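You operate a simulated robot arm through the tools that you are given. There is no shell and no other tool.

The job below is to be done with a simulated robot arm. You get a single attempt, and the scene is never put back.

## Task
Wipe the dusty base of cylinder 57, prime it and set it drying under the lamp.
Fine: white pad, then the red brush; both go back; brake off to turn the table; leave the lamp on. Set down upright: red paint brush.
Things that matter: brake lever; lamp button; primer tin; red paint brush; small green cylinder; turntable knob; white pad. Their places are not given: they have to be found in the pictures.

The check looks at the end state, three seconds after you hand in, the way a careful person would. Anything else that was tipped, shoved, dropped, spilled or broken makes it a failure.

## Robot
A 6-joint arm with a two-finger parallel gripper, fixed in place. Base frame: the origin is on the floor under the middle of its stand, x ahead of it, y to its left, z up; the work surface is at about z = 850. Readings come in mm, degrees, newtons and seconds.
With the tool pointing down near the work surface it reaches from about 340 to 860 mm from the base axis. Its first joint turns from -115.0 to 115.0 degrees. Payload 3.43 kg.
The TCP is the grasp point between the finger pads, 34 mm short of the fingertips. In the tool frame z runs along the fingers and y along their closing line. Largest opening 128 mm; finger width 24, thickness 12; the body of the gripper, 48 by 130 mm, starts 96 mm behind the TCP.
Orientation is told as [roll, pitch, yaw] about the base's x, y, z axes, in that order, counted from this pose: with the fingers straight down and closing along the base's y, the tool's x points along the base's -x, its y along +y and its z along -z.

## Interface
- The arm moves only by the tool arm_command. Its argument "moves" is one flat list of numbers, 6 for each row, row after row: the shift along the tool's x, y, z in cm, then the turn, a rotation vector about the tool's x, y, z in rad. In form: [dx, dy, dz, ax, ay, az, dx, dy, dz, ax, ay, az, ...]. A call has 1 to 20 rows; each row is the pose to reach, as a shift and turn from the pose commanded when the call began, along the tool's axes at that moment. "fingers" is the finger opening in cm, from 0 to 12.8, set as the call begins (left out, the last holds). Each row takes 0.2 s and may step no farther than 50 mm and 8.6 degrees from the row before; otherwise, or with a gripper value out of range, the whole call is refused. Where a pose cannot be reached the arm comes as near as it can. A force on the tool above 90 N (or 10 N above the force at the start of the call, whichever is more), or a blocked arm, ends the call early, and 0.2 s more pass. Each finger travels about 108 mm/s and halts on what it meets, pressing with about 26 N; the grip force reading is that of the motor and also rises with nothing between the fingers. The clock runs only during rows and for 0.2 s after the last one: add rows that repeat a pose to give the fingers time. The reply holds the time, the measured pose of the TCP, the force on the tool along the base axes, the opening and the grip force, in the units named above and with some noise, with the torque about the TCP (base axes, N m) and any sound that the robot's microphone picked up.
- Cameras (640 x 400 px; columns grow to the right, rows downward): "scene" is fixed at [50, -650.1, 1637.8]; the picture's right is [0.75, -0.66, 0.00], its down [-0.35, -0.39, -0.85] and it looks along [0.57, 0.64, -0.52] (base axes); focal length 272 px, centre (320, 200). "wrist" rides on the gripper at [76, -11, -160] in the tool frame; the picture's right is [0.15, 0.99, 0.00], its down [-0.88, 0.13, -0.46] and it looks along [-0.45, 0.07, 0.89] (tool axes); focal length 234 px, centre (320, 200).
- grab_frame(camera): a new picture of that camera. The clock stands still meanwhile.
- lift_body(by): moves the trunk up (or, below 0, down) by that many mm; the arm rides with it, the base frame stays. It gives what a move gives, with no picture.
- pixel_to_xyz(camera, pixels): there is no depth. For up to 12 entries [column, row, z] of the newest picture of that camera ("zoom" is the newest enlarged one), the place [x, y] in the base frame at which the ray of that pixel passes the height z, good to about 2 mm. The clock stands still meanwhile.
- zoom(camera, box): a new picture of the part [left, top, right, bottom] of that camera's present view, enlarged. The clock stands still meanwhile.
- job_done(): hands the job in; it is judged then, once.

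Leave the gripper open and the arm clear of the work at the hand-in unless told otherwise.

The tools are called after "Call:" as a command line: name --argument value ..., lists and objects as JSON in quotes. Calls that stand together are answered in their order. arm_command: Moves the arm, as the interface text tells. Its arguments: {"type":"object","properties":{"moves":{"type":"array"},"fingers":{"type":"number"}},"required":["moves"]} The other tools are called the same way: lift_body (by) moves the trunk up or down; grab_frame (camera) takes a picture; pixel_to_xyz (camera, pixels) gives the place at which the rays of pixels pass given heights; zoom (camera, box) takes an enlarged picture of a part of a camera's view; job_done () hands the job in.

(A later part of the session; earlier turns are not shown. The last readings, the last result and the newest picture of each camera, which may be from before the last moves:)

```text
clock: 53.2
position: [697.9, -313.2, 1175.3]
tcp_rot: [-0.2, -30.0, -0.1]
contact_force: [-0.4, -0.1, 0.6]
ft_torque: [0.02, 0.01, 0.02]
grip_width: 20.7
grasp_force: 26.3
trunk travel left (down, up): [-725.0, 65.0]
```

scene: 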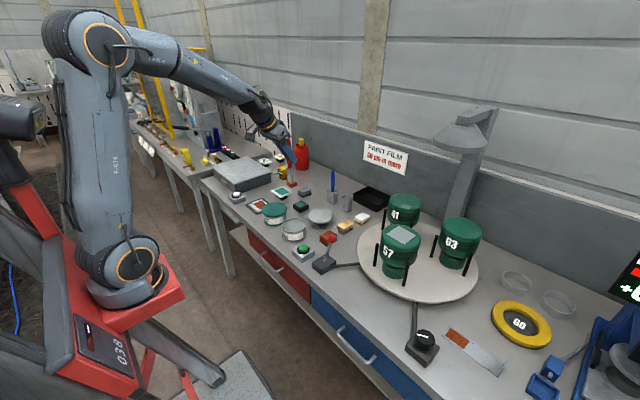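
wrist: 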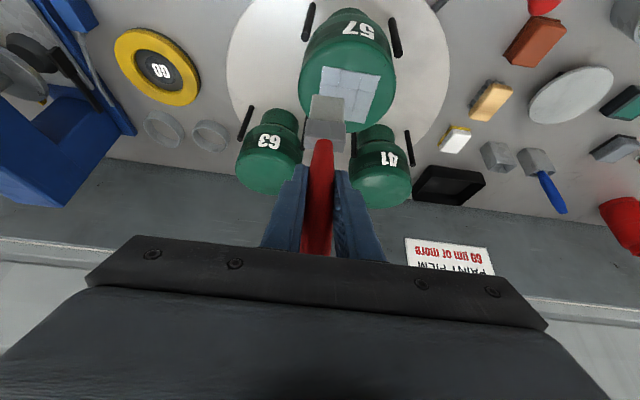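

Call:
arm_command --moves '[0.075, 0, 0.13, 0, 0, 0, 0.075, 0, 0.13, 0, 0, 0]'

Call:
zoom --camera "wrist" --box '[250, 30, 420, 170]'

Call:
zoom --camera "scene" --box '[380, 205, 430, 255]'

```text
clock: 53.8
position: [697.5, -313.7, 1175.4]
tcp_rot: [-0.2, -30.2, 0.0]
contact_force: [-1.5, -0.3, 12.2]
ft_torque: [0.08, 0.12, -0.01]
grip_width: 20.6
grasp_force: 25.9
trunk travel left (down, up): [-725.0, 65.0]
```

```text
2.86 times, centred on (335, 100) of wrist
```

zoom: 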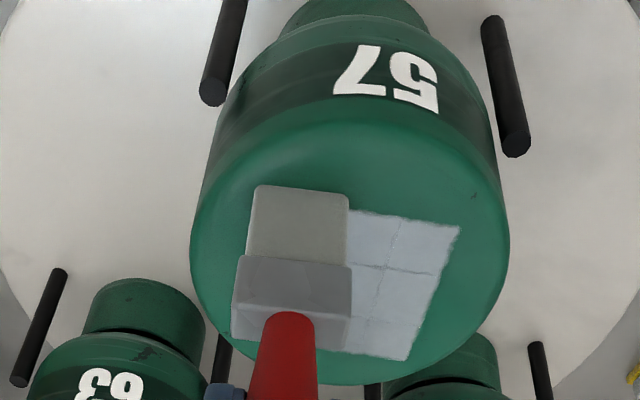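

```text
8.00 times, centred on (405, 230) of scene
```

zoom: 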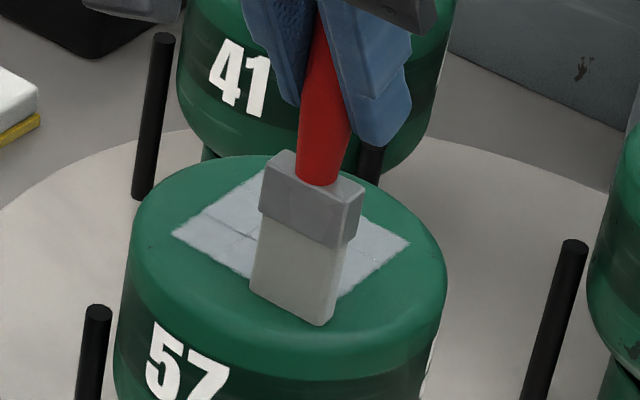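

Contact is at 12 N, at the front edge. I'll ease up 0.7 mm and stroke 30 mm toward +x, then check force and coverage.

Call:
arm_command --moves '[-0.035, 0, -0.061, 0, 0, 0, -0.728, 0, 0.339, 0, 0, 0, -1.421, 0, 0.739, 0, 0, 0, -2.114, 0, 1.139, 0, 0, 0, -2.633, 0, 1.439, 0, 0, 0]'

Call:
zoom --camera "scene" --box '[380, 205, 430, 255]'

Call:
zoom --camera "wrist" --box '[250, 30, 420, 170]'

```text
clock: 55.0
position: [729.3, -312.4, 1175.7]
tcp_rot: [-0.2, -30.0, 0.0]
contact_force: [-2.0, 0.7, 12.0]
ft_torque: [0.04, 0.25, 0.0]
grip_width: 20.7
grasp_force: 26.4
trunk travel left (down, up): [-725.0, 65.0]
```

```text
8.00 times, centred on (405, 230) of scene
```

zoom: 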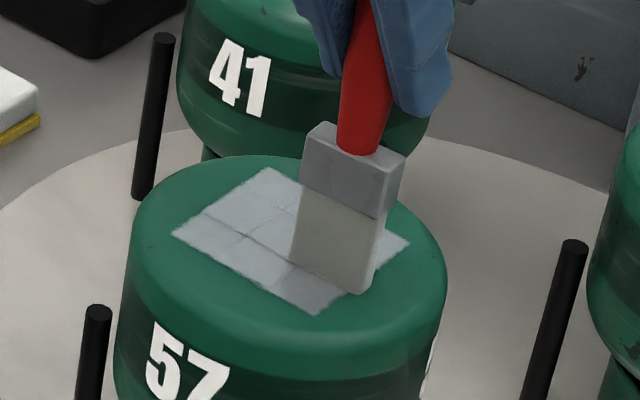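

```text
2.86 times, centred on (335, 100) of wrist
```

zoom: 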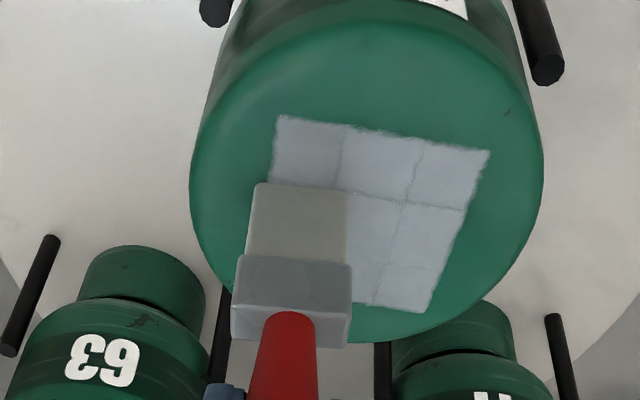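

The force is 12 N. It's hard to tell whether the strip is changing shade. I'll continue the stroke to the back edge and compare.

Call:
arm_command --moves '[-0.693, 0, 0.4, 0, 0, 0, -1.386, 0, 0.8, 0, 0, 0, -2.078, 0, 1.2, 0, 0, 0, -2.771, 0, 1.6, 0, 0, 0, -3.464, 0, 2.0, 0, 0, 0, -3.637, 0, 2.1, 0, 0, 0]'

Call:
zoom --camera "scene" --box '[380, 205, 430, 255]'

Call:
zoom --camera "wrist" --box '[250, 10, 420, 150]'

```text
clock: 56.4
position: [770.2, -312.9, 1174.7]
tcp_rot: [-0.3, -29.9, 0.0]
contact_force: [-2.6, 0.5, 8.7]
ft_torque: [0.05, 0.32, 0.0]
grip_width: 20.9
grasp_force: 26.1
trunk travel left (down, up): [-725.0, 65.0]
```

```text
8.00 times, centred on (405, 230) of scene
```

zoom: 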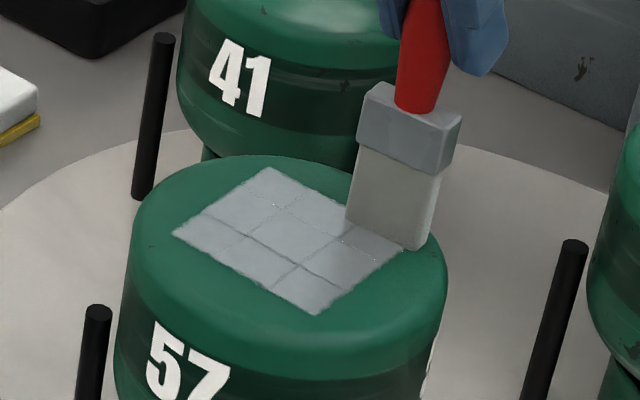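

```text
2.86 times, centred on (335, 80) of wrist
```

zoom: 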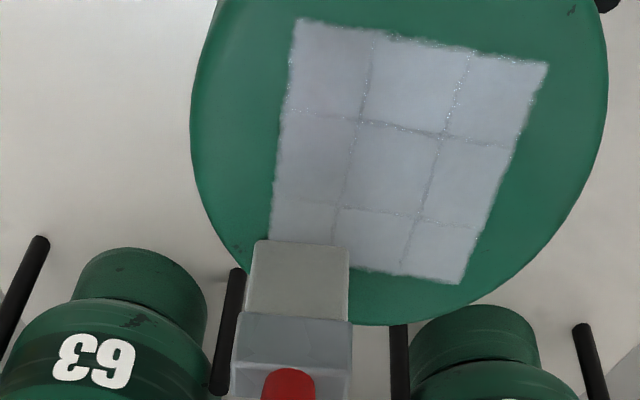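

I'll zoom in further to compare the brushed column (left in the wrist view) with the untouched ones.

Call:
zoom --camera "wrist" --box '[310, 5, 400, 105]'

Call:
zoom --camera "scene" --box '[382, 220, 422, 250]'

```text
4.00 times, centred on (355, 55) of wrist
```

zoom: 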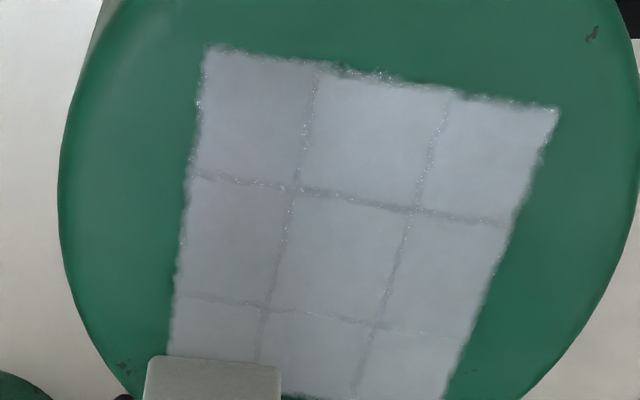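

```text
13.33 times, centred on (402, 235) of scene
```

zoom: 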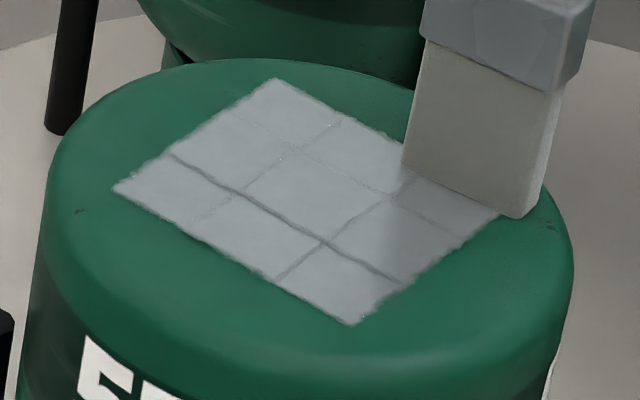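

The brushed column looks slightly duller, which suggests a thin coat. I'll stroke back along the same lane and compare.

Call:
arm_command --moves '[0.693, 0, -0.4, 0, 0, 0, 1.386, 0, -0.8, 0, 0, 0, 2.078, 0, -1.2, 0, 0, 0, 2.771, 0, -1.6, 0, 0, 0, 3.464, 0, -2.0, 0, 0, 0, 4.157, 0, -2.4, 0, 0, 0, 4.85, 0, -2.8, 0, 0, 0, 5.543, 0, -3.2, 0, 0, 0, 6.236, 0, -3.6, 0, 0, 0]'

Call:
zoom --camera "scene" --box '[382, 220, 422, 250]'

Call:
zoom --camera "wrist" --box '[270, 50, 400, 160]'

```text
clock: 58.4
position: [700.3, -314.3, 1175.4]
tcp_rot: [-0.1, -30.1, 0.0]
contact_force: [2.5, 0.2, 10.8]
ft_torque: [-0.02, -0.33, -0.01]
grip_width: 20.8
grasp_force: 26.0
trunk travel left (down, up): [-725.0, 65.0]
```

```text
13.33 times, centred on (402, 235) of scene
```

zoom: 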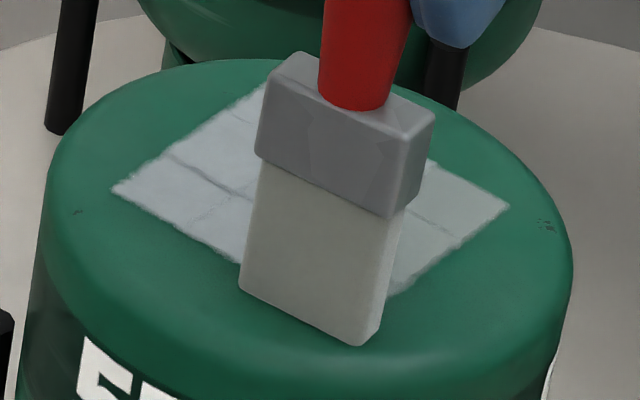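

```text
3.64 times, centred on (335, 105) of wrist
```

zoom: 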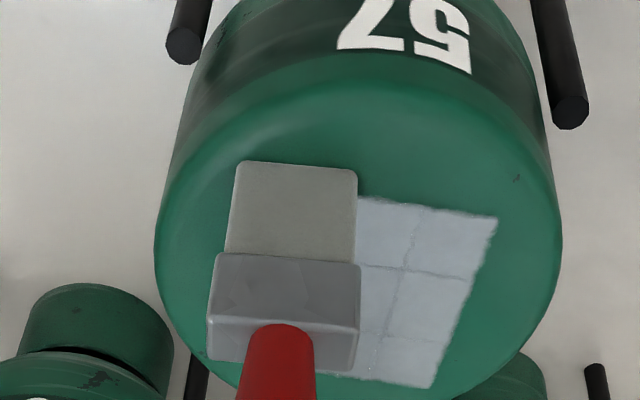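

I'll shift to the middle lane (y +23 mm) and stroke to the back, then compare all three lanes.

Call:
arm_command --moves '[0, 1.15, 0, 0, 0, 0, 0, 2.3, 0, 0, 0, 0, -0.693, 2.3, 0.4, 0, 0, 0, -1.386, 2.3, 0.8, 0, 0, 0, -2.078, 2.3, 1.2, 0, 0, 0, -2.771, 2.3, 1.6, 0, 0, 0, -3.464, 2.3, 2.0, 0, 0, 0, -4.157, 2.3, 2.4, 0, 0, 0, -4.85, 2.3, 2.8, 0, 0, 0, -5.543, 2.3, 3.2, 0, 0, 0, -6.236, 2.3, 3.6, 0, 0, 0]'

Call:
zoom --camera "scene" --box '[382, 220, 422, 250]'

Call:
zoom --camera "wrist" --box '[280, 5, 390, 105]'

```text
clock: 60.8
position: [771.3, -289.8, 1173.2]
tcp_rot: [-0.2, -30.0, -0.1]
contact_force: [-1.4, 0.0, 6.2]
ft_torque: [0.01, 0.09, 0.01]
grip_width: 20.8
grasp_force: 25.8
trunk travel left (down, up): [-725.0, 65.0]
```

```text
13.33 times, centred on (402, 235) of scene
```

zoom: 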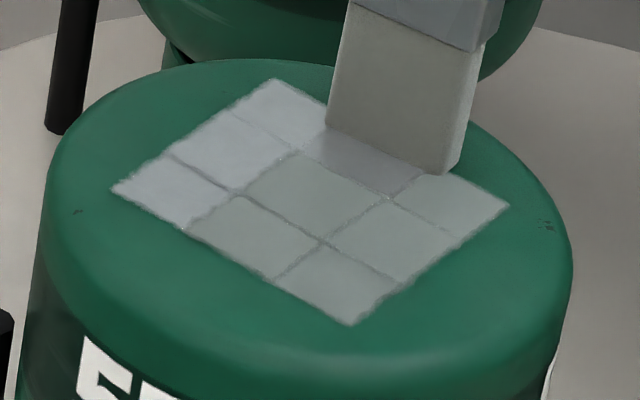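

```text
4.00 times, centred on (335, 55) of wrist
```

zoom: 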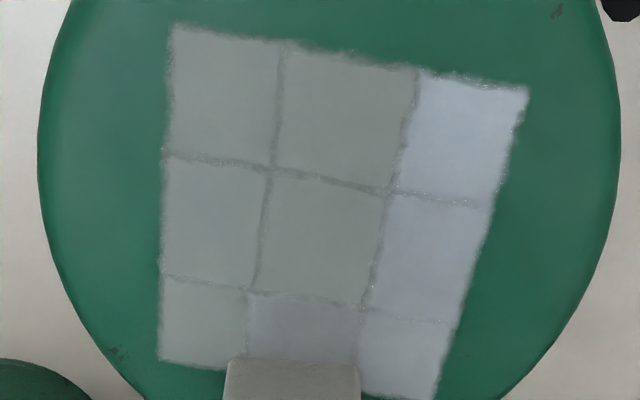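

Primed cells are now clearly a warmer grey: the left column is done, plus two of the middle column. The back-middle cell needs more. I'll work that cell, then shift to the third lane and stroke to the front.

Call:
arm_command --moves '[-0.413, 0, 0.285, 0, 0, 0, 0.453, 0, -0.215, 0, 0, 0, 1.319, 0, -0.715, 0, 0, 0, 2.185, 0, -1.215, 0, 0, 0, 1.319, 0, -0.715, 0, 0, 0, 0.453, 0, -0.215, 0, 0, 0, -0.413, 0, 0.285, 0, 0, 0, -0.413, 1.15, 0.285, 0, 0, 0, -0.413, 2.3, 0.285, 0, 0, 0, 0.453, 2.3, -0.215, 0, 0, 0, 1.319, 2.3, -0.715, 0, 0, 0, 2.185, 2.3, -1.215, 0, 0, 0, 3.051, 2.3, -1.715, 0, 0, 0, 3.917, 2.3, -2.215, 0, 0, 0, 4.783, 2.3, -2.715, 0, 0, 0, 5.649, 2.3, -3.215, 0, 0, 0, 6.342, 2.3, -3.615, 0, 0, 0]'

Call:
zoom --camera "scene" --box '[382, 220, 422, 250]'

Call:
zoom --camera "wrist" --box '[270, 50, 400, 160]'

```text
clock: 64.4
position: [697.1, -266.9, 1174.5]
tcp_rot: [-0.2, -30.1, -0.1]
contact_force: [2.1, 0.6, 9.9]
ft_torque: [0.0, -0.34, 0.01]
grip_width: 20.8
grasp_force: 26.5
trunk travel left (down, up): [-725.0, 65.0]
```

```text
13.33 times, centred on (402, 235) of scene
```

zoom: 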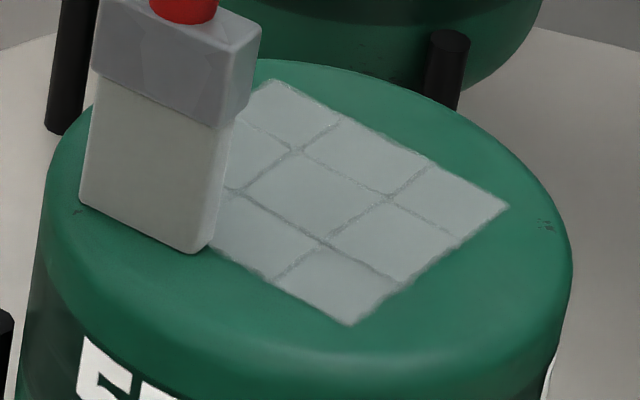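

```text
3.64 times, centred on (335, 105) of wrist
```

zoom: 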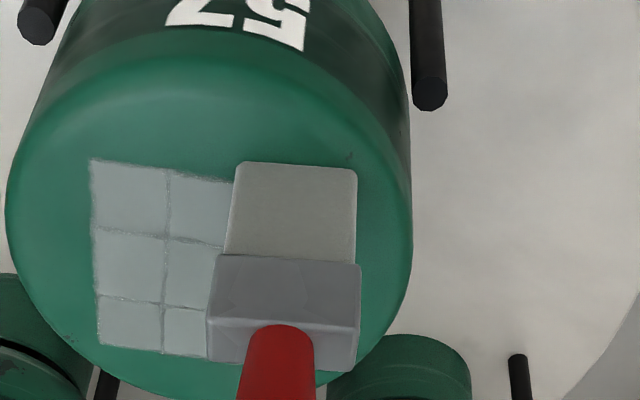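

The middle column looks done. I'll stroke the third lane again toward the back and then inspect everything.

Call:
arm_command --moves '[-0.693, 0, 0.4, 0, 0, 0, -1.386, 0, 0.8, 0, 0, 0, -2.078, 0, 1.2, 0, 0, 0, -2.771, 0, 1.6, 0, 0, 0, -3.464, 0, 2.0, 0, 0, 0, -4.157, 0, 2.4, 0, 0, 0, -4.85, 0, 2.8, 0, 0, 0, -5.543, 0, 3.2, 0, 0, 0, -6.236, 0, 3.6, 0, 0, 0, -6.755, 0, 3.9, 0, 0, 0]'

Call:
zoom --camera "scene" --box '[382, 220, 422, 250]'

Call:
zoom --camera "wrist" --box '[240, 5, 370, 105]'

```text
clock: 66.6
position: [775.1, -267.0, 1173.2]
tcp_rot: [-0.2, -30.0, 0.0]
contact_force: [-2.5, 0.5, 6.3]
ft_torque: [-0.02, 0.22, 0.01]
grip_width: 20.7
grasp_force: 26.2
trunk travel left (down, up): [-725.0, 65.0]
```

```text
13.33 times, centred on (402, 235) of scene
```

zoom: 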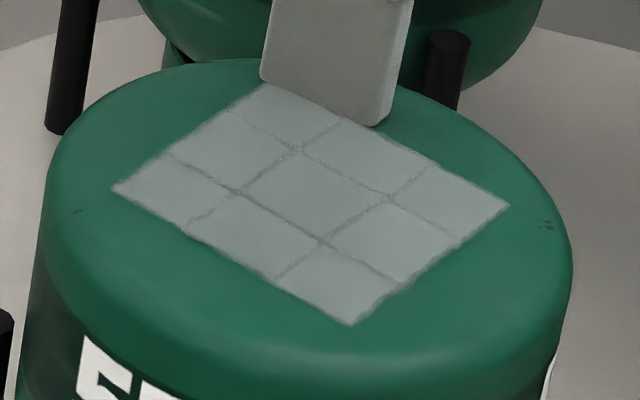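

```text
4.00 times, centred on (305, 55) of wrist
```

zoom: 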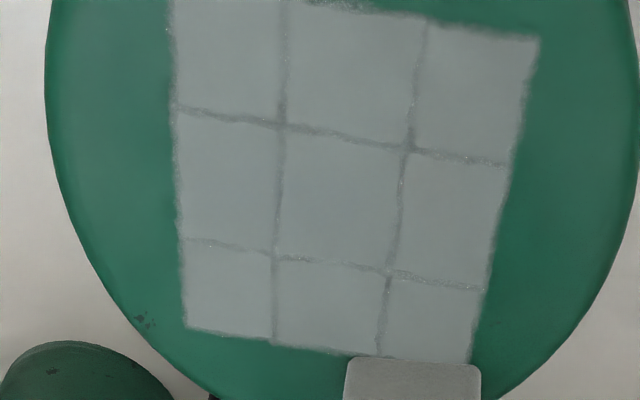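

All nine cells look uniformly primed. I'll lift 70 mm, back off 77 mm toward the robot and 100 mm in +y, and inspect.

Call:
arm_command --moves '[-0.5, 0, -0.866, 0, 0, 0, -1.75, 0, -3.03, 0, 0, 0, -3.5, 0, -6.06, 0, 0, 0, -0.165, 0, -7.985, 0, 0, 0, 3.17, 0, -9.91, 0, 0, 0, 3.17, 4, -9.91, 0, 0, 0, 3.17, 8, -9.91, 0, 0, 0, 3.17, 12, -9.91, 0, 0, 0, 3.17, 12, -9.91, 0, 0, 0]'

Call:
zoom --camera "scene" --box '[382, 215, 422, 255]'

Call:
grab_frame --camera "wrist"

```text
clock: 68.6
position: [698.6, -145.1, 1243.1]
tcp_rot: [-0.2, -30.1, 0.0]
contact_force: [-0.4, 0.3, 0.2]
ft_torque: [-0.03, 0.02, -0.02]
grip_width: 21.2
grasp_force: 25.8
trunk travel left (down, up): [-725.0, 65.0]
```

```text
10.00 times, centred on (402, 235) of scene
```

zoom: 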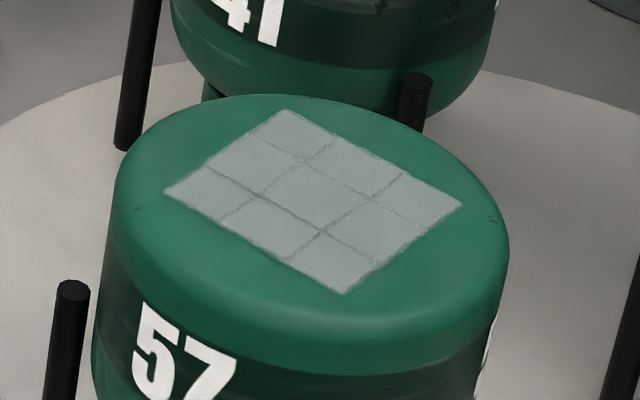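

```text
taken
```

wrist: 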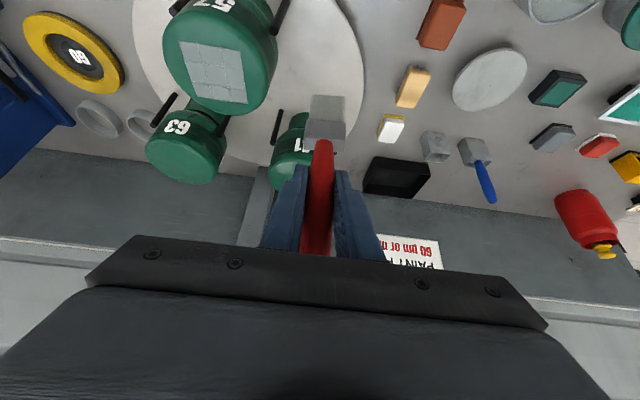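

All nine cells are primed and the cylinder is in place. Next, the brush goes back: first along +y, then out to above its holder at (939.7, 150, 1242).

Call:
arm_command --moves '[0, 4.26, 0, 0, 0, 0, 0, 8.53, 0, 0, 0, 0, 0, 12.79, 0, 0, 0, 0, 0, 17.05, 0, 0, 0, 0, 0, 21.31, 0, 0, 0, 0, 0, 25.58, 0, 0, 0, 0, 0, 29.84, 0, 0, 0, 0, -4.15, 29.84, 2.393, 0, 0, 0, -8.3, 29.84, 4.786, 0, 0, 0, -12.45, 29.84, 7.179, 0, 0, 0, -16.6, 29.84, 9.572, 0, 0, 0, -20.75, 29.84, 11.965, 0, 0, 0, -20.75, 29.84, 11.965, 0, 0, 0]'

Call:
grab_frame --camera "wrist"

Call:
zoom --camera "scene" --box '[300, 100, 400, 230]'

```text
clock: 71.4
position: [932.8, 150.7, 1239.8]
tcp_rot: [-0.2, -29.8, 0.0]
contact_force: [-0.4, -0.1, -1.5]
ft_torque: [-0.03, 0.01, 0.02]
grip_width: 21.0
grasp_force: 25.7
out of reach, approached as far as the arm can: row 12, 13
trunk travel left (down, up): [-725.0, 65.0]
```

```text
taken
```

wrist: 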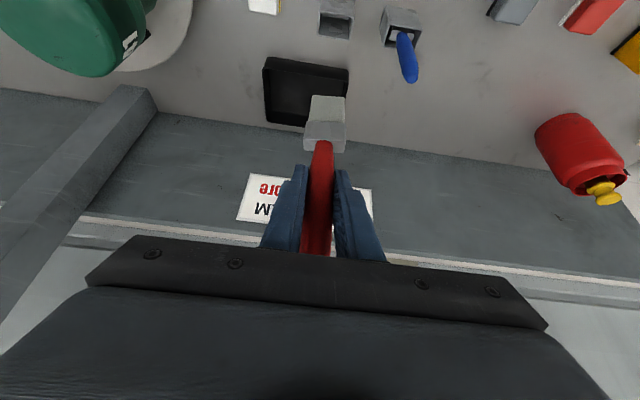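

```text
3.08 times, centred on (350, 165) of scene
```

zoom: 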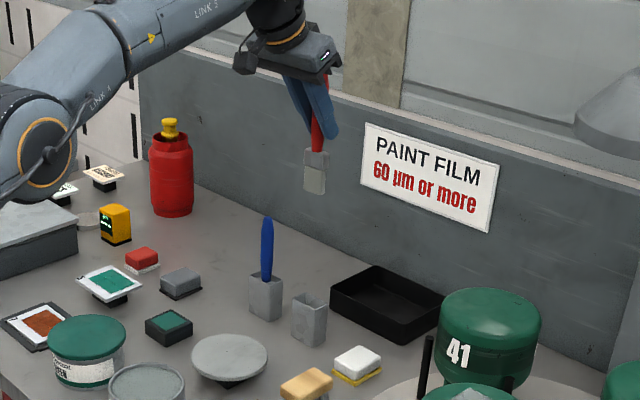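

At that height the arm hit its reach limit (x 933 instead of 940). I'll lower 130 mm, where it reaches farther, and read the pose again.

Call:
arm_command --moves '[2.17, 0, 3.75, 0, 0, 0, 4.33, 0, 7.51, 0, 0, 0, 6.5, 0, 11.26, 0, 0, 0, 6.5, 0, 11.26, 0, 0, 0]'

Call:
arm_command --moves '[0, 0, 0, 0, 0, 0]'

Call:
grab_frame --camera "wrist"

Call:
zoom --camera "wrist" --box '[260, 0, 420, 160]'

Call:
zoom --camera "scene" --box '[310, 130, 390, 230]'

```text
clock: 72.4
position: [933.8, 151.6, 1110.3]
tcp_rot: [-0.2, -30.0, 0.0]
contact_force: [0.2, -0.7, -1.5]
ft_torque: [-0.01, 0.02, -0.03]
grip_width: 20.8
grasp_force: 26.0
trunk travel left (down, up): [-725.0, 65.0]
```

```text
clock: 72.8
position: [933.6, 150.3, 1110.4]
tcp_rot: [-0.2, -30.0, -0.1]
contact_force: [0.4, 0.0, 0.2]
ft_torque: [-0.01, -0.02, 0.03]
grip_width: 21.2
grasp_force: 26.2
trunk travel left (down, up): [-725.0, 65.0]
```

```text
taken
```

wrist: 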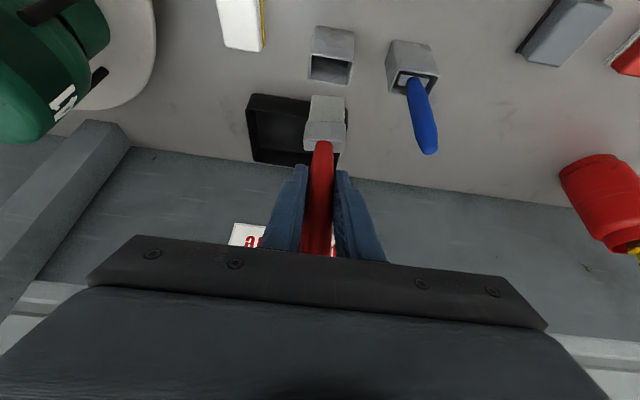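

```text
2.50 times, centred on (340, 80) of wrist
```

zoom: 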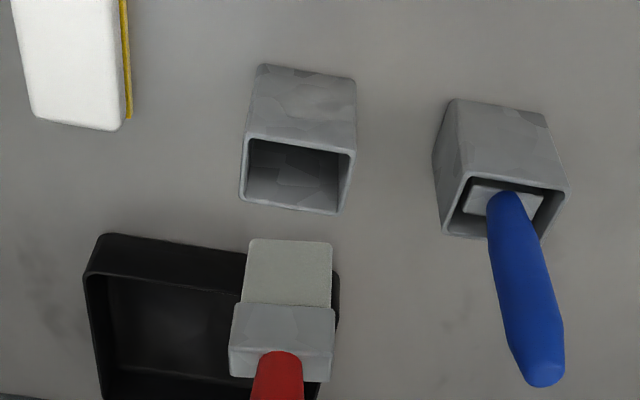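

```text
4.00 times, centred on (350, 180) of scene
```

zoom: 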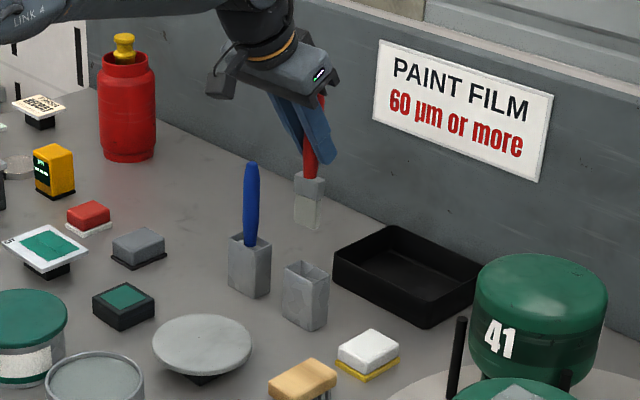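

My commanded pose was clipped, so the TCP is at (933.7, 151, 1110). I'll measure the holder's rim corners and the bristle bottom in this same picture to align them.

Call:
pixel_to_xyz --camera "wrist" --pixels '[[310.8, 55.2, 925], [354.4, 60.8, 925], [308, 81.2, 925], [348.8, 85.6, 925], [311.6, 95.6, 990], [344.8, 97.6, 990], [311.6, 95.6, 985], [344.8, 97.6, 985]]'

Call:
pixel_to_xyz --camera "scene" --pixels '[[346.5, 187, 990], [346.5, 187, 985], [346.5, 187, 980], [343.5, 196.5, 925], [351.8, 198.5, 925]]'

Call:
zoom --camera "scene" --box '[330, 165, 370, 215]'

```text
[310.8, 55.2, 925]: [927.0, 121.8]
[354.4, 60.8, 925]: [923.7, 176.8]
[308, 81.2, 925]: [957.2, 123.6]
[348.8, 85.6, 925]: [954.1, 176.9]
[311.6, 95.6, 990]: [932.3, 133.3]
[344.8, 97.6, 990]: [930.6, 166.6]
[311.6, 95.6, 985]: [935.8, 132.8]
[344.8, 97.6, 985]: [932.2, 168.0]
```

```text
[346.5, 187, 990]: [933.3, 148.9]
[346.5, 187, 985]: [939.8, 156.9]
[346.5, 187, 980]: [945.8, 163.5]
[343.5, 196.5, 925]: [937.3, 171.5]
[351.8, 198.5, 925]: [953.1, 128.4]
```

```text
8.00 times, centred on (350, 190) of scene
```

zoom: 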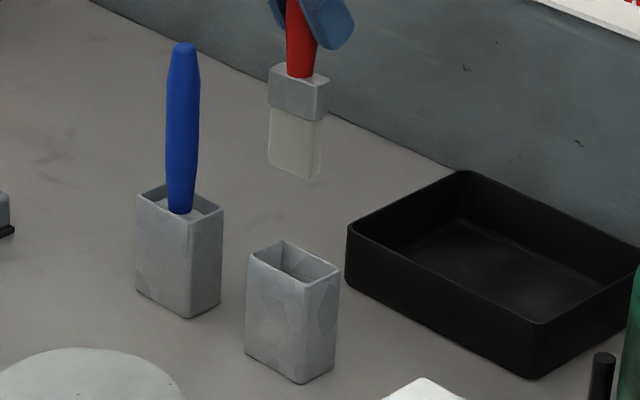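

The holder opening is x 925–956, y 122–177. The bristle bottom's near edge is at x≈931.5 and was 933.7 originally, so I'll shift +2.8 mm in x. I'll lower 50 mm, to about 15 mm above the rim, and check.

Call:
arm_command --moves '[1.13, -0.05, 2.235, 0, 0, 0, 2.26, -0.05, 4.47, 0, 0, 0, 2.26, -0.05, 4.47, 0, 0, 0]'

Call:
zoom --camera "wrist" --box '[270, 30, 390, 150]'

Call:
zoom --camera "scene" --box '[330, 165, 370, 215]'

```text
clock: 73.6
position: [937.6, 149.8, 1061.5]
tcp_rot: [-0.3, -30.0, -0.1]
contact_force: [-0.3, -1.1, -0.7]
ft_torque: [0.03, 0.03, -0.05]
grip_width: 21.1
grasp_force: 25.9
trunk travel left (down, up): [-725.0, 65.0]
```

```text
3.33 times, centred on (330, 90) of wrist
```

zoom: 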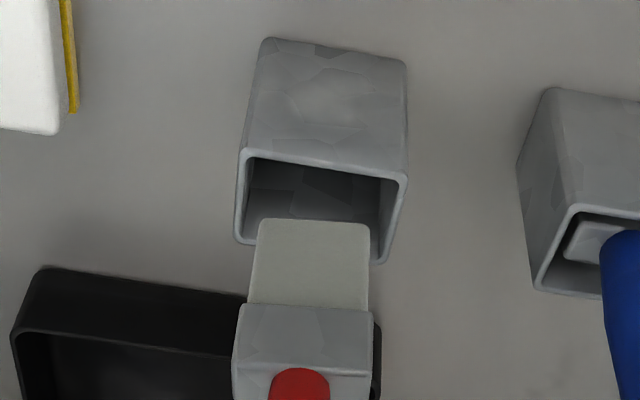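

```text
8.00 times, centred on (350, 190) of scene
```

zoom: 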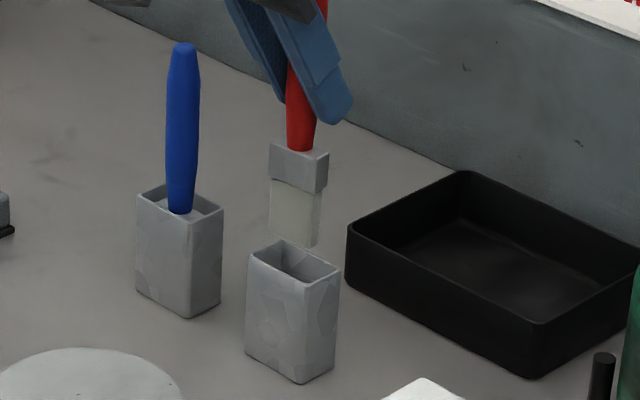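

The alignment looks right in both views. I'll lower 13 mm so the bristles are just at the rim, and check.

Call:
arm_command --moves '[0.325, 0, 0.563, 0, 0, 0, 0.65, 0, 1.126, 0, 0, 0]'

Call:
zoom --camera "wrist" --box '[270, 30, 390, 150]'

Call:
zoom --camera "scene" --box '[330, 170, 370, 220]'

```text
clock: 74.2
position: [935.4, 149.7, 1047.8]
tcp_rot: [-0.3, -30.0, 0.1]
contact_force: [0.6, 0.3, -0.3]
ft_torque: [-0.01, 0.02, 0.01]
grip_width: 20.6
grasp_force: 25.7
trunk travel left (down, up): [-725.0, 65.0]
```

```text
3.33 times, centred on (330, 90) of wrist
```

zoom: 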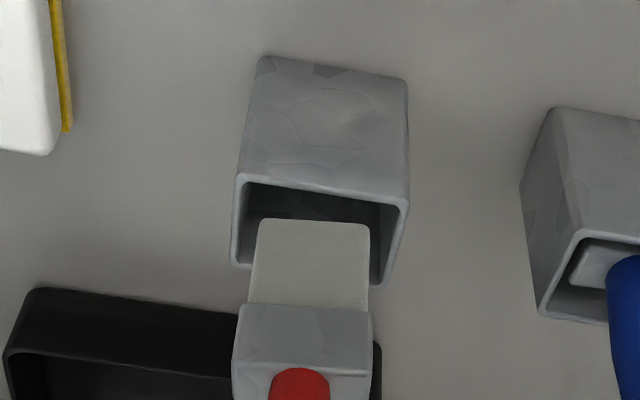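

```text
8.00 times, centred on (350, 195) of scene
```

zoom: 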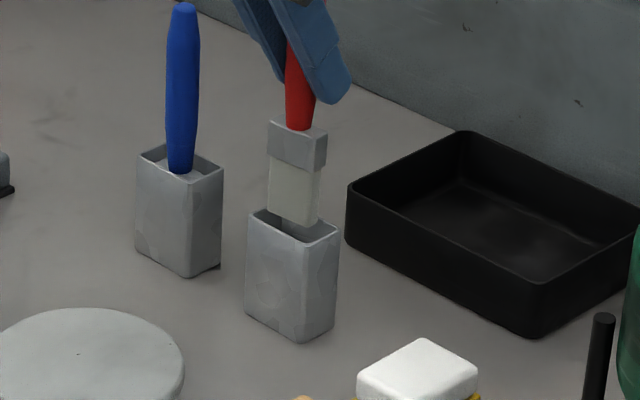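

The bristles are centred in the opening, slightly toward the back. I'll shift 1.5 mm toward the robot while lowering 30 mm into the holder.

Call:
arm_command --moves '[0.38, 0.05, 0.36, 0, 0, 0, 0.88, 0.05, 1.22, 0, 0, 0, 1.63, 0.05, 2.52, 0, 0, 0]'

Call:
zoom --camera "wrist" --box '[270, 30, 390, 150]'

Call:
zoom --camera "scene" --box '[330, 170, 370, 220]'

```text
clock: 75.0
position: [933.7, 149.3, 1018.5]
tcp_rot: [-0.2, -30.1, 0.0]
contact_force: [-0.3, 0.0, -0.6]
ft_torque: [0.01, 0.01, 0.01]
grip_width: 21.0
grasp_force: 25.8
trunk travel left (down, up): [-725.0, 65.0]
```

```text
3.33 times, centred on (330, 90) of wrist
```

zoom: 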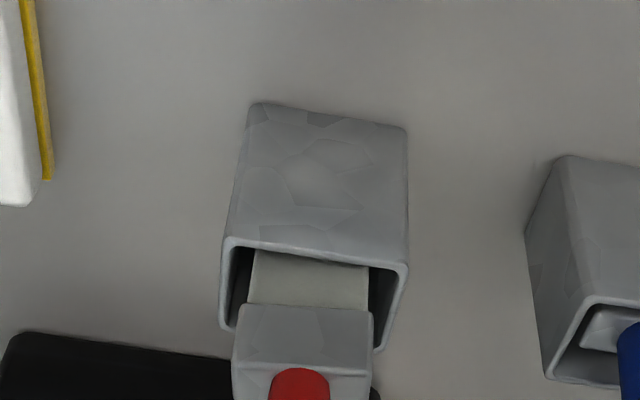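

```text
8.00 times, centred on (350, 195) of scene
```

zoom: 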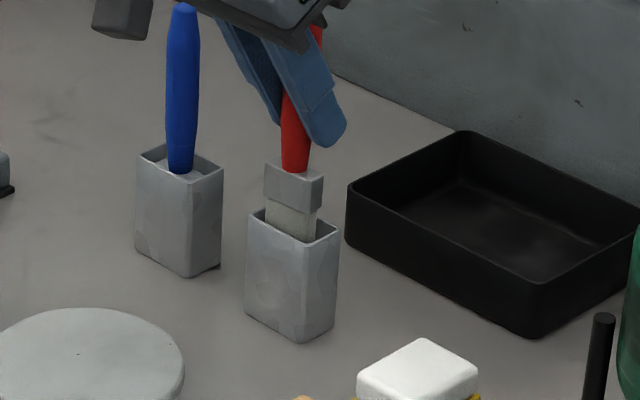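

The bristles are inside with no contact force. I'll lower another 25 mm.

Call:
arm_command --moves '[0.625, 0, 1.083, 0, 0, 0, 1.25, 0, 2.165, 0, 0, 0]'

Call:
zoom --camera "wrist" --box '[270, 50, 390, 170]'

Call:
zoom --camera "scene" --box '[330, 170, 370, 220]'

```text
clock: 75.6
position: [934.2, 150.4, 992.5]
tcp_rot: [-0.2, -29.9, 0.0]
contact_force: [0.6, 0.5, -1.0]
ft_torque: [-0.01, 0.01, 0.02]
grip_width: 20.8
grasp_force: 25.8
trunk travel left (down, up): [-725.0, 65.0]
```

```text
3.33 times, centred on (330, 110) of wrist
```

zoom: 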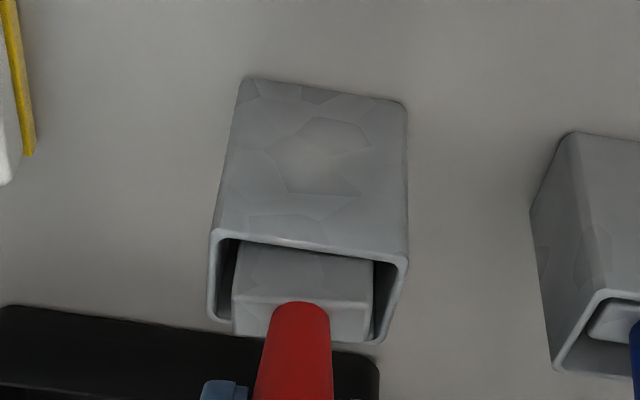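

```text
8.00 times, centred on (350, 195) of scene
```

zoom: 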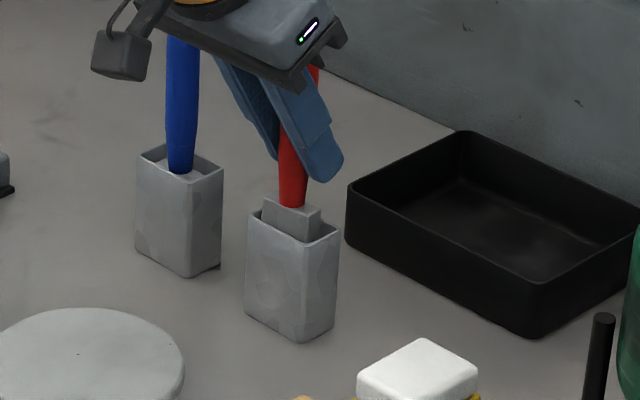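

The ferrule is entering cleanly. I'll lower 16 mm more, then take small steps until it touches the bottom.

Call:
arm_command --moves '[0.4, 0, 0.693, 0, 0, 0, 0.8, 0, 1.386, 0, 0, 0]'

Call:
arm_command --moves '[0.1, 0, 0.173, 0, 0, 0, 0.1, 0, 0.173, 0, 0, 0]'

Call:
arm_command --moves '[0.075, 0, 0.13, 0, 0, 0, 0.075, 0, 0.13, 0, 0, 0]'

```text
clock: 76.2
position: [934.3, 150.6, 975.9]
tcp_rot: [-0.1, -30.0, -0.1]
contact_force: [-0.1, 0.3, -0.4]
ft_torque: [-0.01, 0.02, -0.05]
grip_width: 20.8
grasp_force: 26.3
trunk travel left (down, up): [-725.0, 65.0]
```

```text
clock: 76.8
position: [934.3, 149.3, 975.1]
tcp_rot: [-0.2, -30.0, 0.0]
contact_force: [-0.4, -0.1, -0.8]
ft_torque: [0.04, 0.02, 0.02]
grip_width: 20.9
grasp_force: 26.0
trunk travel left (down, up): [-725.0, 65.0]
```

```text
clock: 77.4
position: [934.5, 149.8, 973.5]
tcp_rot: [-0.2, -30.0, 0.0]
contact_force: [0.0, -0.2, 0.6]
ft_torque: [-0.02, -0.01, 0.04]
grip_width: 20.9
grasp_force: 26.0
trunk travel left (down, up): [-725.0, 65.0]
```

Call:
arm_command --moves '[0.075, 0, 0.13, 0, 0, 0, 0.075, 0, 0.13, 0, 0, 0]'

Call:
zoom --camera "wrist" --box '[250, 50, 400, 200]'

Call:
zoom --camera "scene" --box '[330, 170, 370, 220]'

```text
clock: 78.0
position: [933.4, 150.5, 970.9]
tcp_rot: [-0.2, -30.0, 0.1]
contact_force: [0.4, -0.2, -1.3]
ft_torque: [0.01, 0.0, 0.03]
grip_width: 20.9
grasp_force: 26.2
trunk travel left (down, up): [-725.0, 65.0]
```

```text
2.67 times, centred on (325, 125) of wrist
```

zoom: 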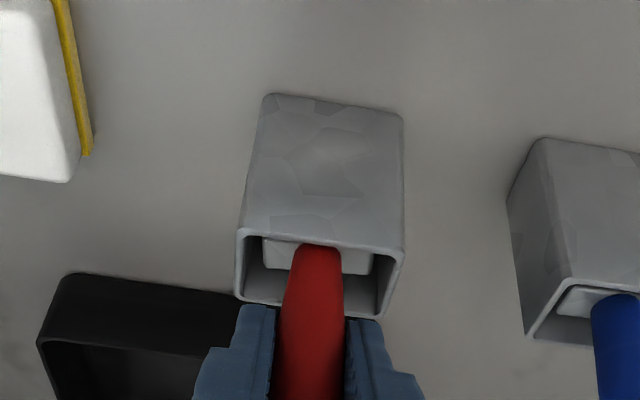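

```text
8.00 times, centred on (350, 195) of scene
```

zoom: 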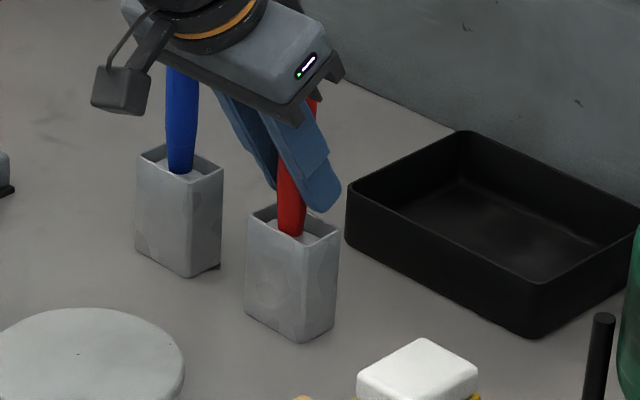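

There's no bottom contact yet and the fingers are still 10 mm above the rim. I'll continue with small steps.

Call:
arm_command --moves '[0.075, 0, 0.13, 0, 0, 0, 0.075, 0, 0.13, 0, 0, 0]'

Call:
arm_command --moves '[0.075, 0, 0.13, 0, 0, 0, 0.075, 0, 0.13, 0, 0, 0]'

```text
clock: 78.6
position: [934.1, 149.9, 971.2]
tcp_rot: [-0.3, -30.1, 0.0]
contact_force: [-1.1, 0.1, 5.7]
ft_torque: [-0.01, 0.02, -0.01]
grip_width: 20.8
grasp_force: 26.3
trunk travel left (down, up): [-725.0, 65.0]
```

```text
clock: 79.2
position: [932.8, 149.4, 970.8]
tcp_rot: [-0.2, -30.2, -0.1]
contact_force: [-0.9, 0.7, 14.1]
ft_torque: [0.05, 0.01, 0.0]
grip_width: 20.8
grasp_force: 26.2
trunk travel left (down, up): [-725.0, 65.0]
```

The brush is on the holder's bottom (14 N). I'll ease up 1.2 mm and open the fingers to 60 mm.

Call:
arm_command --moves '[-0.06, 0, -0.104, 0, 0, 0, -0.06, 0, -0.104, 0, 0, 0]'

Call:
arm_command --moves '[0, 0, 0, 0, 0, 0, 0, 0, 0, 0, 0, 0, 0, 0, 0, 0, 0, 0]' --fingers 6.0

Call:
grab_frame --camera "wrist"

Call:
zoom --camera "scene" --box '[330, 170, 370, 220]'

```text
clock: 79.8
position: [933.4, 150.2, 970.2]
tcp_rot: [-0.2, -30.1, 0.0]
contact_force: [2.5, 2.2, 13.1]
ft_torque: [0.09, -0.43, -0.01]
grip_width: 21.0
grasp_force: 25.8
trunk travel left (down, up): [-725.0, 65.0]
```

```text
clock: 80.6
position: [934.5, 149.1, 969.6]
tcp_rot: [-0.2, -30.0, -0.1]
contact_force: [-0.2, -0.9, -0.1]
ft_torque: [0.03, -0.01, 0.01]
grip_width: 59.6
grasp_force: 0.1
trunk travel left (down, up): [-725.0, 65.0]
```

```text
taken
```

wrist: 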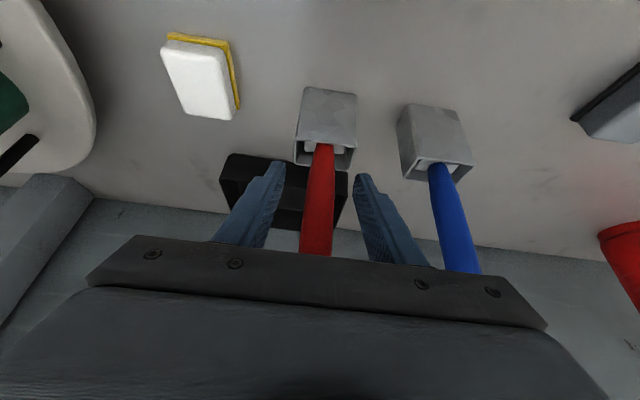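

```text
8.00 times, centred on (350, 195) of scene
```

zoom: 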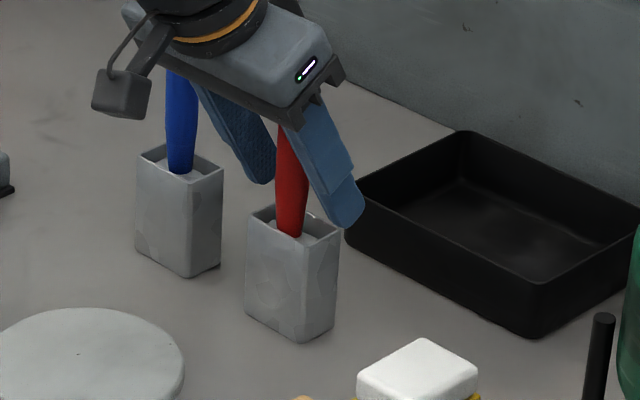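

The red brush stands upright in its holder. I'll retract the fingers along their axis, then go to look at the brake lever, straightening the tool on the way.

Call:
arm_command --moves '[0, 0, -4.5, 0, 0, 0, 0, 0, -9, 0, 0, 0, 0, 0, -13.5, 0, 0, 0, 0, 0, -13.5, 0, 0, 0]'

Call:
grab_frame --camera "wrist"

```text
clock: 81.6
position: [867.2, 149.7, 1087.2]
tcp_rot: [-0.1, -30.0, 0.0]
contact_force: [-0.1, -0.1, -0.8]
ft_torque: [0.01, -0.01, 0.01]
grip_width: 59.9
grasp_force: 0.0
trunk travel left (down, up): [-725.0, 65.0]
```

```text
taken
```

wrist: 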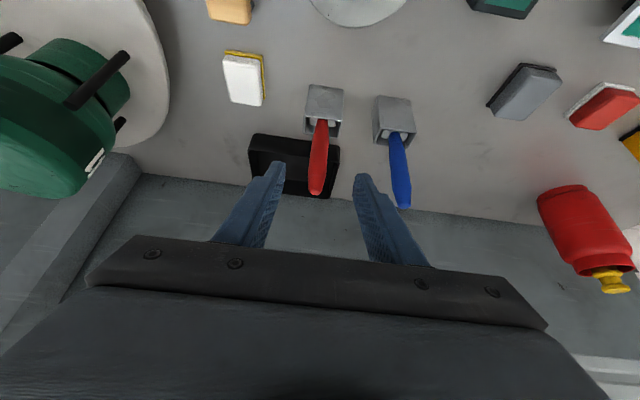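

The brush and pad are both in place. I'll move to (560, −70, 1250) with the tool straight down, to view the lever, button and knob.

Call:
arm_command --moves '[2.049, -2.444, -3.274, 0, 0.0582, 0, 4.098, -4.889, -6.549, 0, 0.1164, 0, 6.147, -7.333, -9.823, 0, 0.1745, 0, 8.196, -9.778, -13.098, 0, 0.2327, 0, 10.244, -12.222, -16.372, 0, 0.2909, 0, 12.293, -14.667, -19.647, 0, 0.3491, 0, 14.342, -17.111, -22.921, 0, 0.4072, 0, 16.391, -19.556, -26.196, 0, 0.4654, 0, 18.44, -22.0, -29.47, 0, 0.5236, 0, 18.44, -22.0, -29.47, 0, 0.5236, 0]'

Call:
grab_frame --camera "wrist"

Call:
grab_frame --camera "scene"

```text
clock: 83.8
position: [558.7, -68.8, 1249.1]
tcp_rot: [-0.2, 0.1, -0.1]
contact_force: [0.3, 0.3, 0.1]
ft_torque: [0.0, 0.0, 0.01]
grip_width: 59.9
grasp_force: 0.1
trunk travel left (down, up): [-725.0, 65.0]
```

```text
taken
```

wrist: 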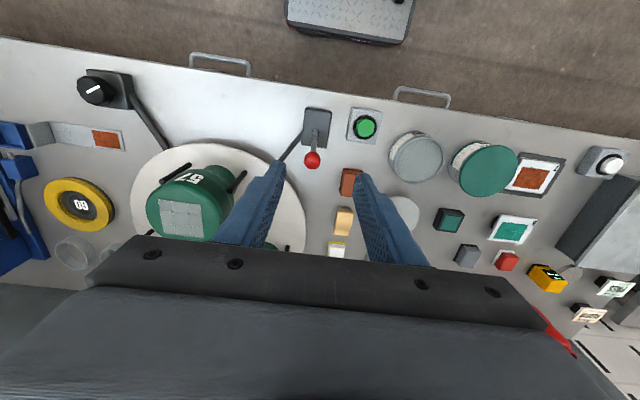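

```text
taken
```

scene: 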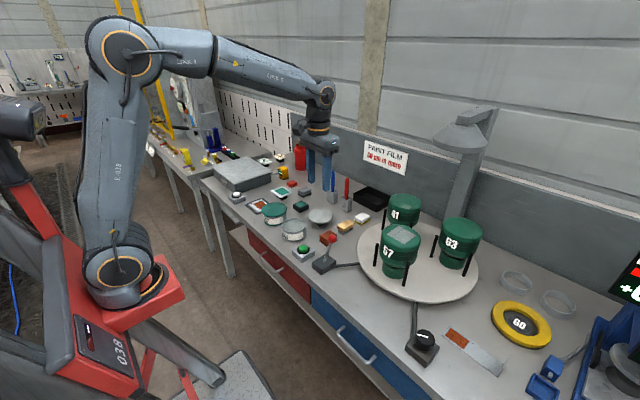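

I'll zoom in on the lever and the green button, and on the knob.

Call:
zoom --camera "wrist" --box '[270, 90, 400, 190]'

Call:
zoom --camera "wrist" --box '[60, 50, 190, 160]'

Call:
zoom --camera "scene" --box '[290, 220, 370, 290]'

Call:
zoom --camera "scene" --box '[395, 300, 455, 370]'

```text
4.00 times, centred on (335, 140) of wrist
```

zoom: 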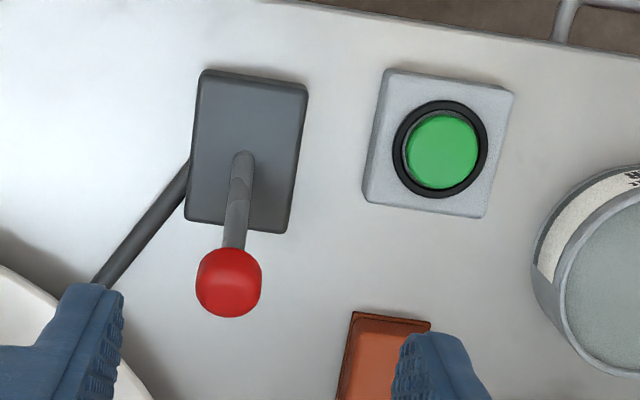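

```text
3.64 times, centred on (125, 105) of wrist
```

zoom: 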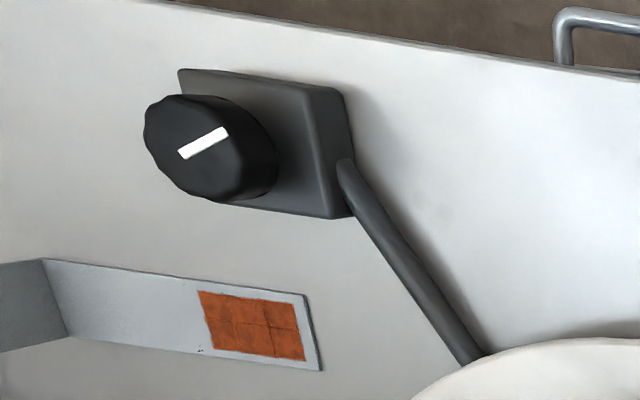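

```text
5.71 times, centred on (330, 255) of scene
```

zoom: 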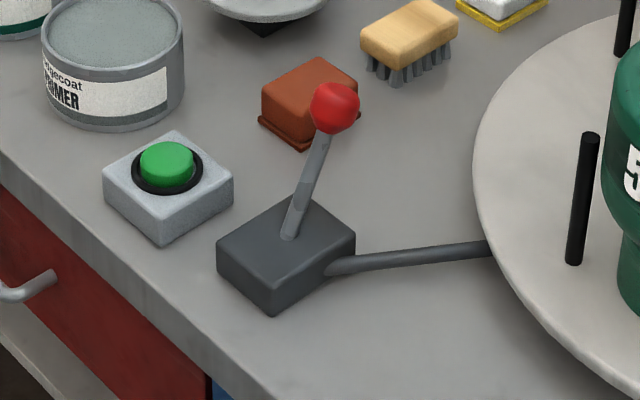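

```text
5.71 times, centred on (425, 335) of scene
```

zoom: 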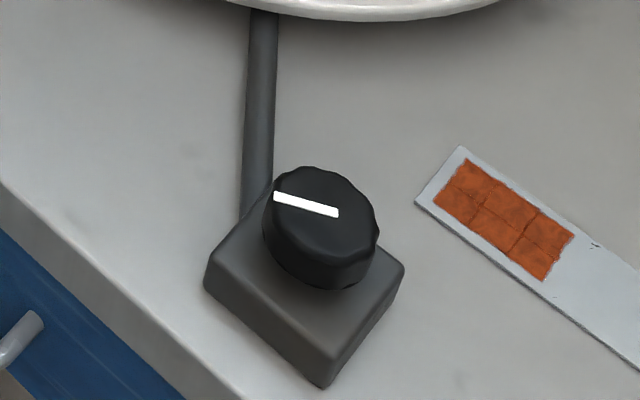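

The lever leans away from the robot (+x) from its box, so the brake is presumably on. I'll triangulate the ball, the pivot, the box, the button and the knob.

Call:
pixel_to_xyz --camera "wrist" --pixels '[[312.3, 160.5, 990], [312.3, 160.5, 970], [312.3, 160.5, 950], [315.8, 128.8, 890], [306.3, 107.5, 890], [331.8, 111.3, 890], [327.5, 148, 890], [302, 143.8, 890], [365.6, 127.5, 890], [96.4, 90, 920], [96.4, 90, 900]]'

Call:
pixel_to_xyz --camera "scene" --pixels '[[332.7, 238.7, 990], [332.7, 238.7, 970], [332.7, 238.7, 950], [324.4, 261.7, 890], [303.1, 248.5, 890], [425.3, 335, 920], [425.3, 335, 900], [303.1, 248.5, 880]]'

```text
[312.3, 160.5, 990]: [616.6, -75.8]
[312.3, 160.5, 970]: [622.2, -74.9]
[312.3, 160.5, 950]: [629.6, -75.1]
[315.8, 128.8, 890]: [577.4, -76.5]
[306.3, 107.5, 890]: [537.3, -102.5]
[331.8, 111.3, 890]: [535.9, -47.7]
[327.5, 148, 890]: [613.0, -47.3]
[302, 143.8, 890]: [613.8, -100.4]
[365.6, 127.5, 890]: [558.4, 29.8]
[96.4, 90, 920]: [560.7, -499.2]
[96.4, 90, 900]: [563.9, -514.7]
```

```text
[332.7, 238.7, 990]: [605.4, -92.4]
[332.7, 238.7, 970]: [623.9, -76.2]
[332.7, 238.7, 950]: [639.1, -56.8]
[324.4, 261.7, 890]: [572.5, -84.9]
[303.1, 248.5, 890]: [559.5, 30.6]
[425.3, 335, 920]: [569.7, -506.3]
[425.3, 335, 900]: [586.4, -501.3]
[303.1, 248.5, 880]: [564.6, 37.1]
```

The ball is at about (622, −75, 970), with its pivot at about (577, −76). The button is at (559, 30, 890). I'll straddle the ball with fingers at 60 mm: first to 1095, then down to TCP z≈976, and take a look.

Call:
arm_command --moves '[-1.58, -0.15, 3.85, 0, 0, 0, -3.16, -0.31, 7.7, 0, 0, 0, -4.75, -0.46, 11.55, 0, 0, 0, -6.33, -0.62, 15.4, 0, 0, 0, -6.33, -0.62, 19.5, 0, 0, 0, -6.33, -0.62, 23.5, 0, 0, 0, -6.33, -0.62, 23.5, 0, 0, 0]' --fingers 6.0

Call:
grab_frame --camera "wrist"

Call:
zoom --camera "scene" --box '[290, 200, 370, 290]'

```text
clock: 85.4
position: [623.9, -74.8, 1013.9]
tcp_rot: [-0.2, 0.0, -0.1]
contact_force: [-0.2, 0.1, 0.1]
ft_torque: [0.03, -0.01, -0.01]
grip_width: 59.7
grasp_force: 0.0
trunk travel left (down, up): [-725.0, 65.0]
```

```text
taken
```

wrist: 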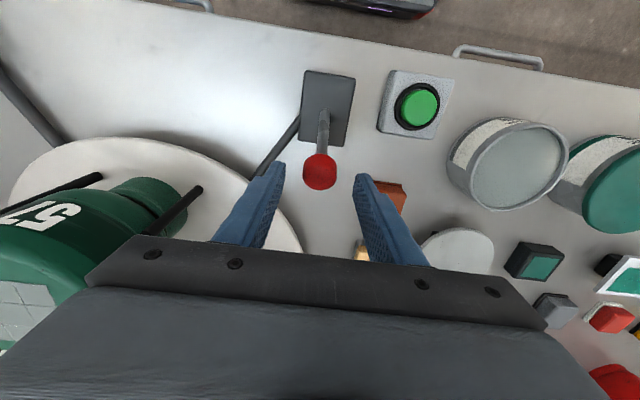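

```text
4.44 times, centred on (330, 245) of scene
```

zoom: 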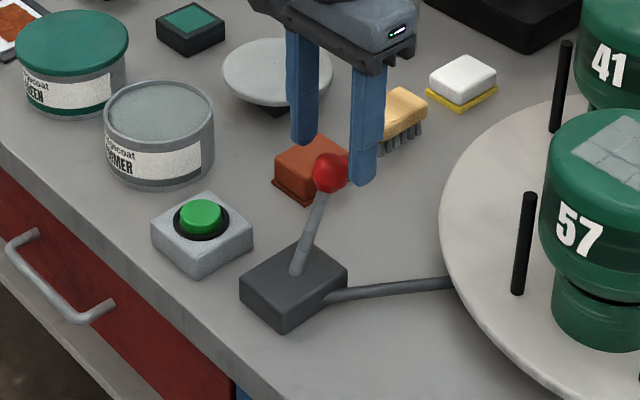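

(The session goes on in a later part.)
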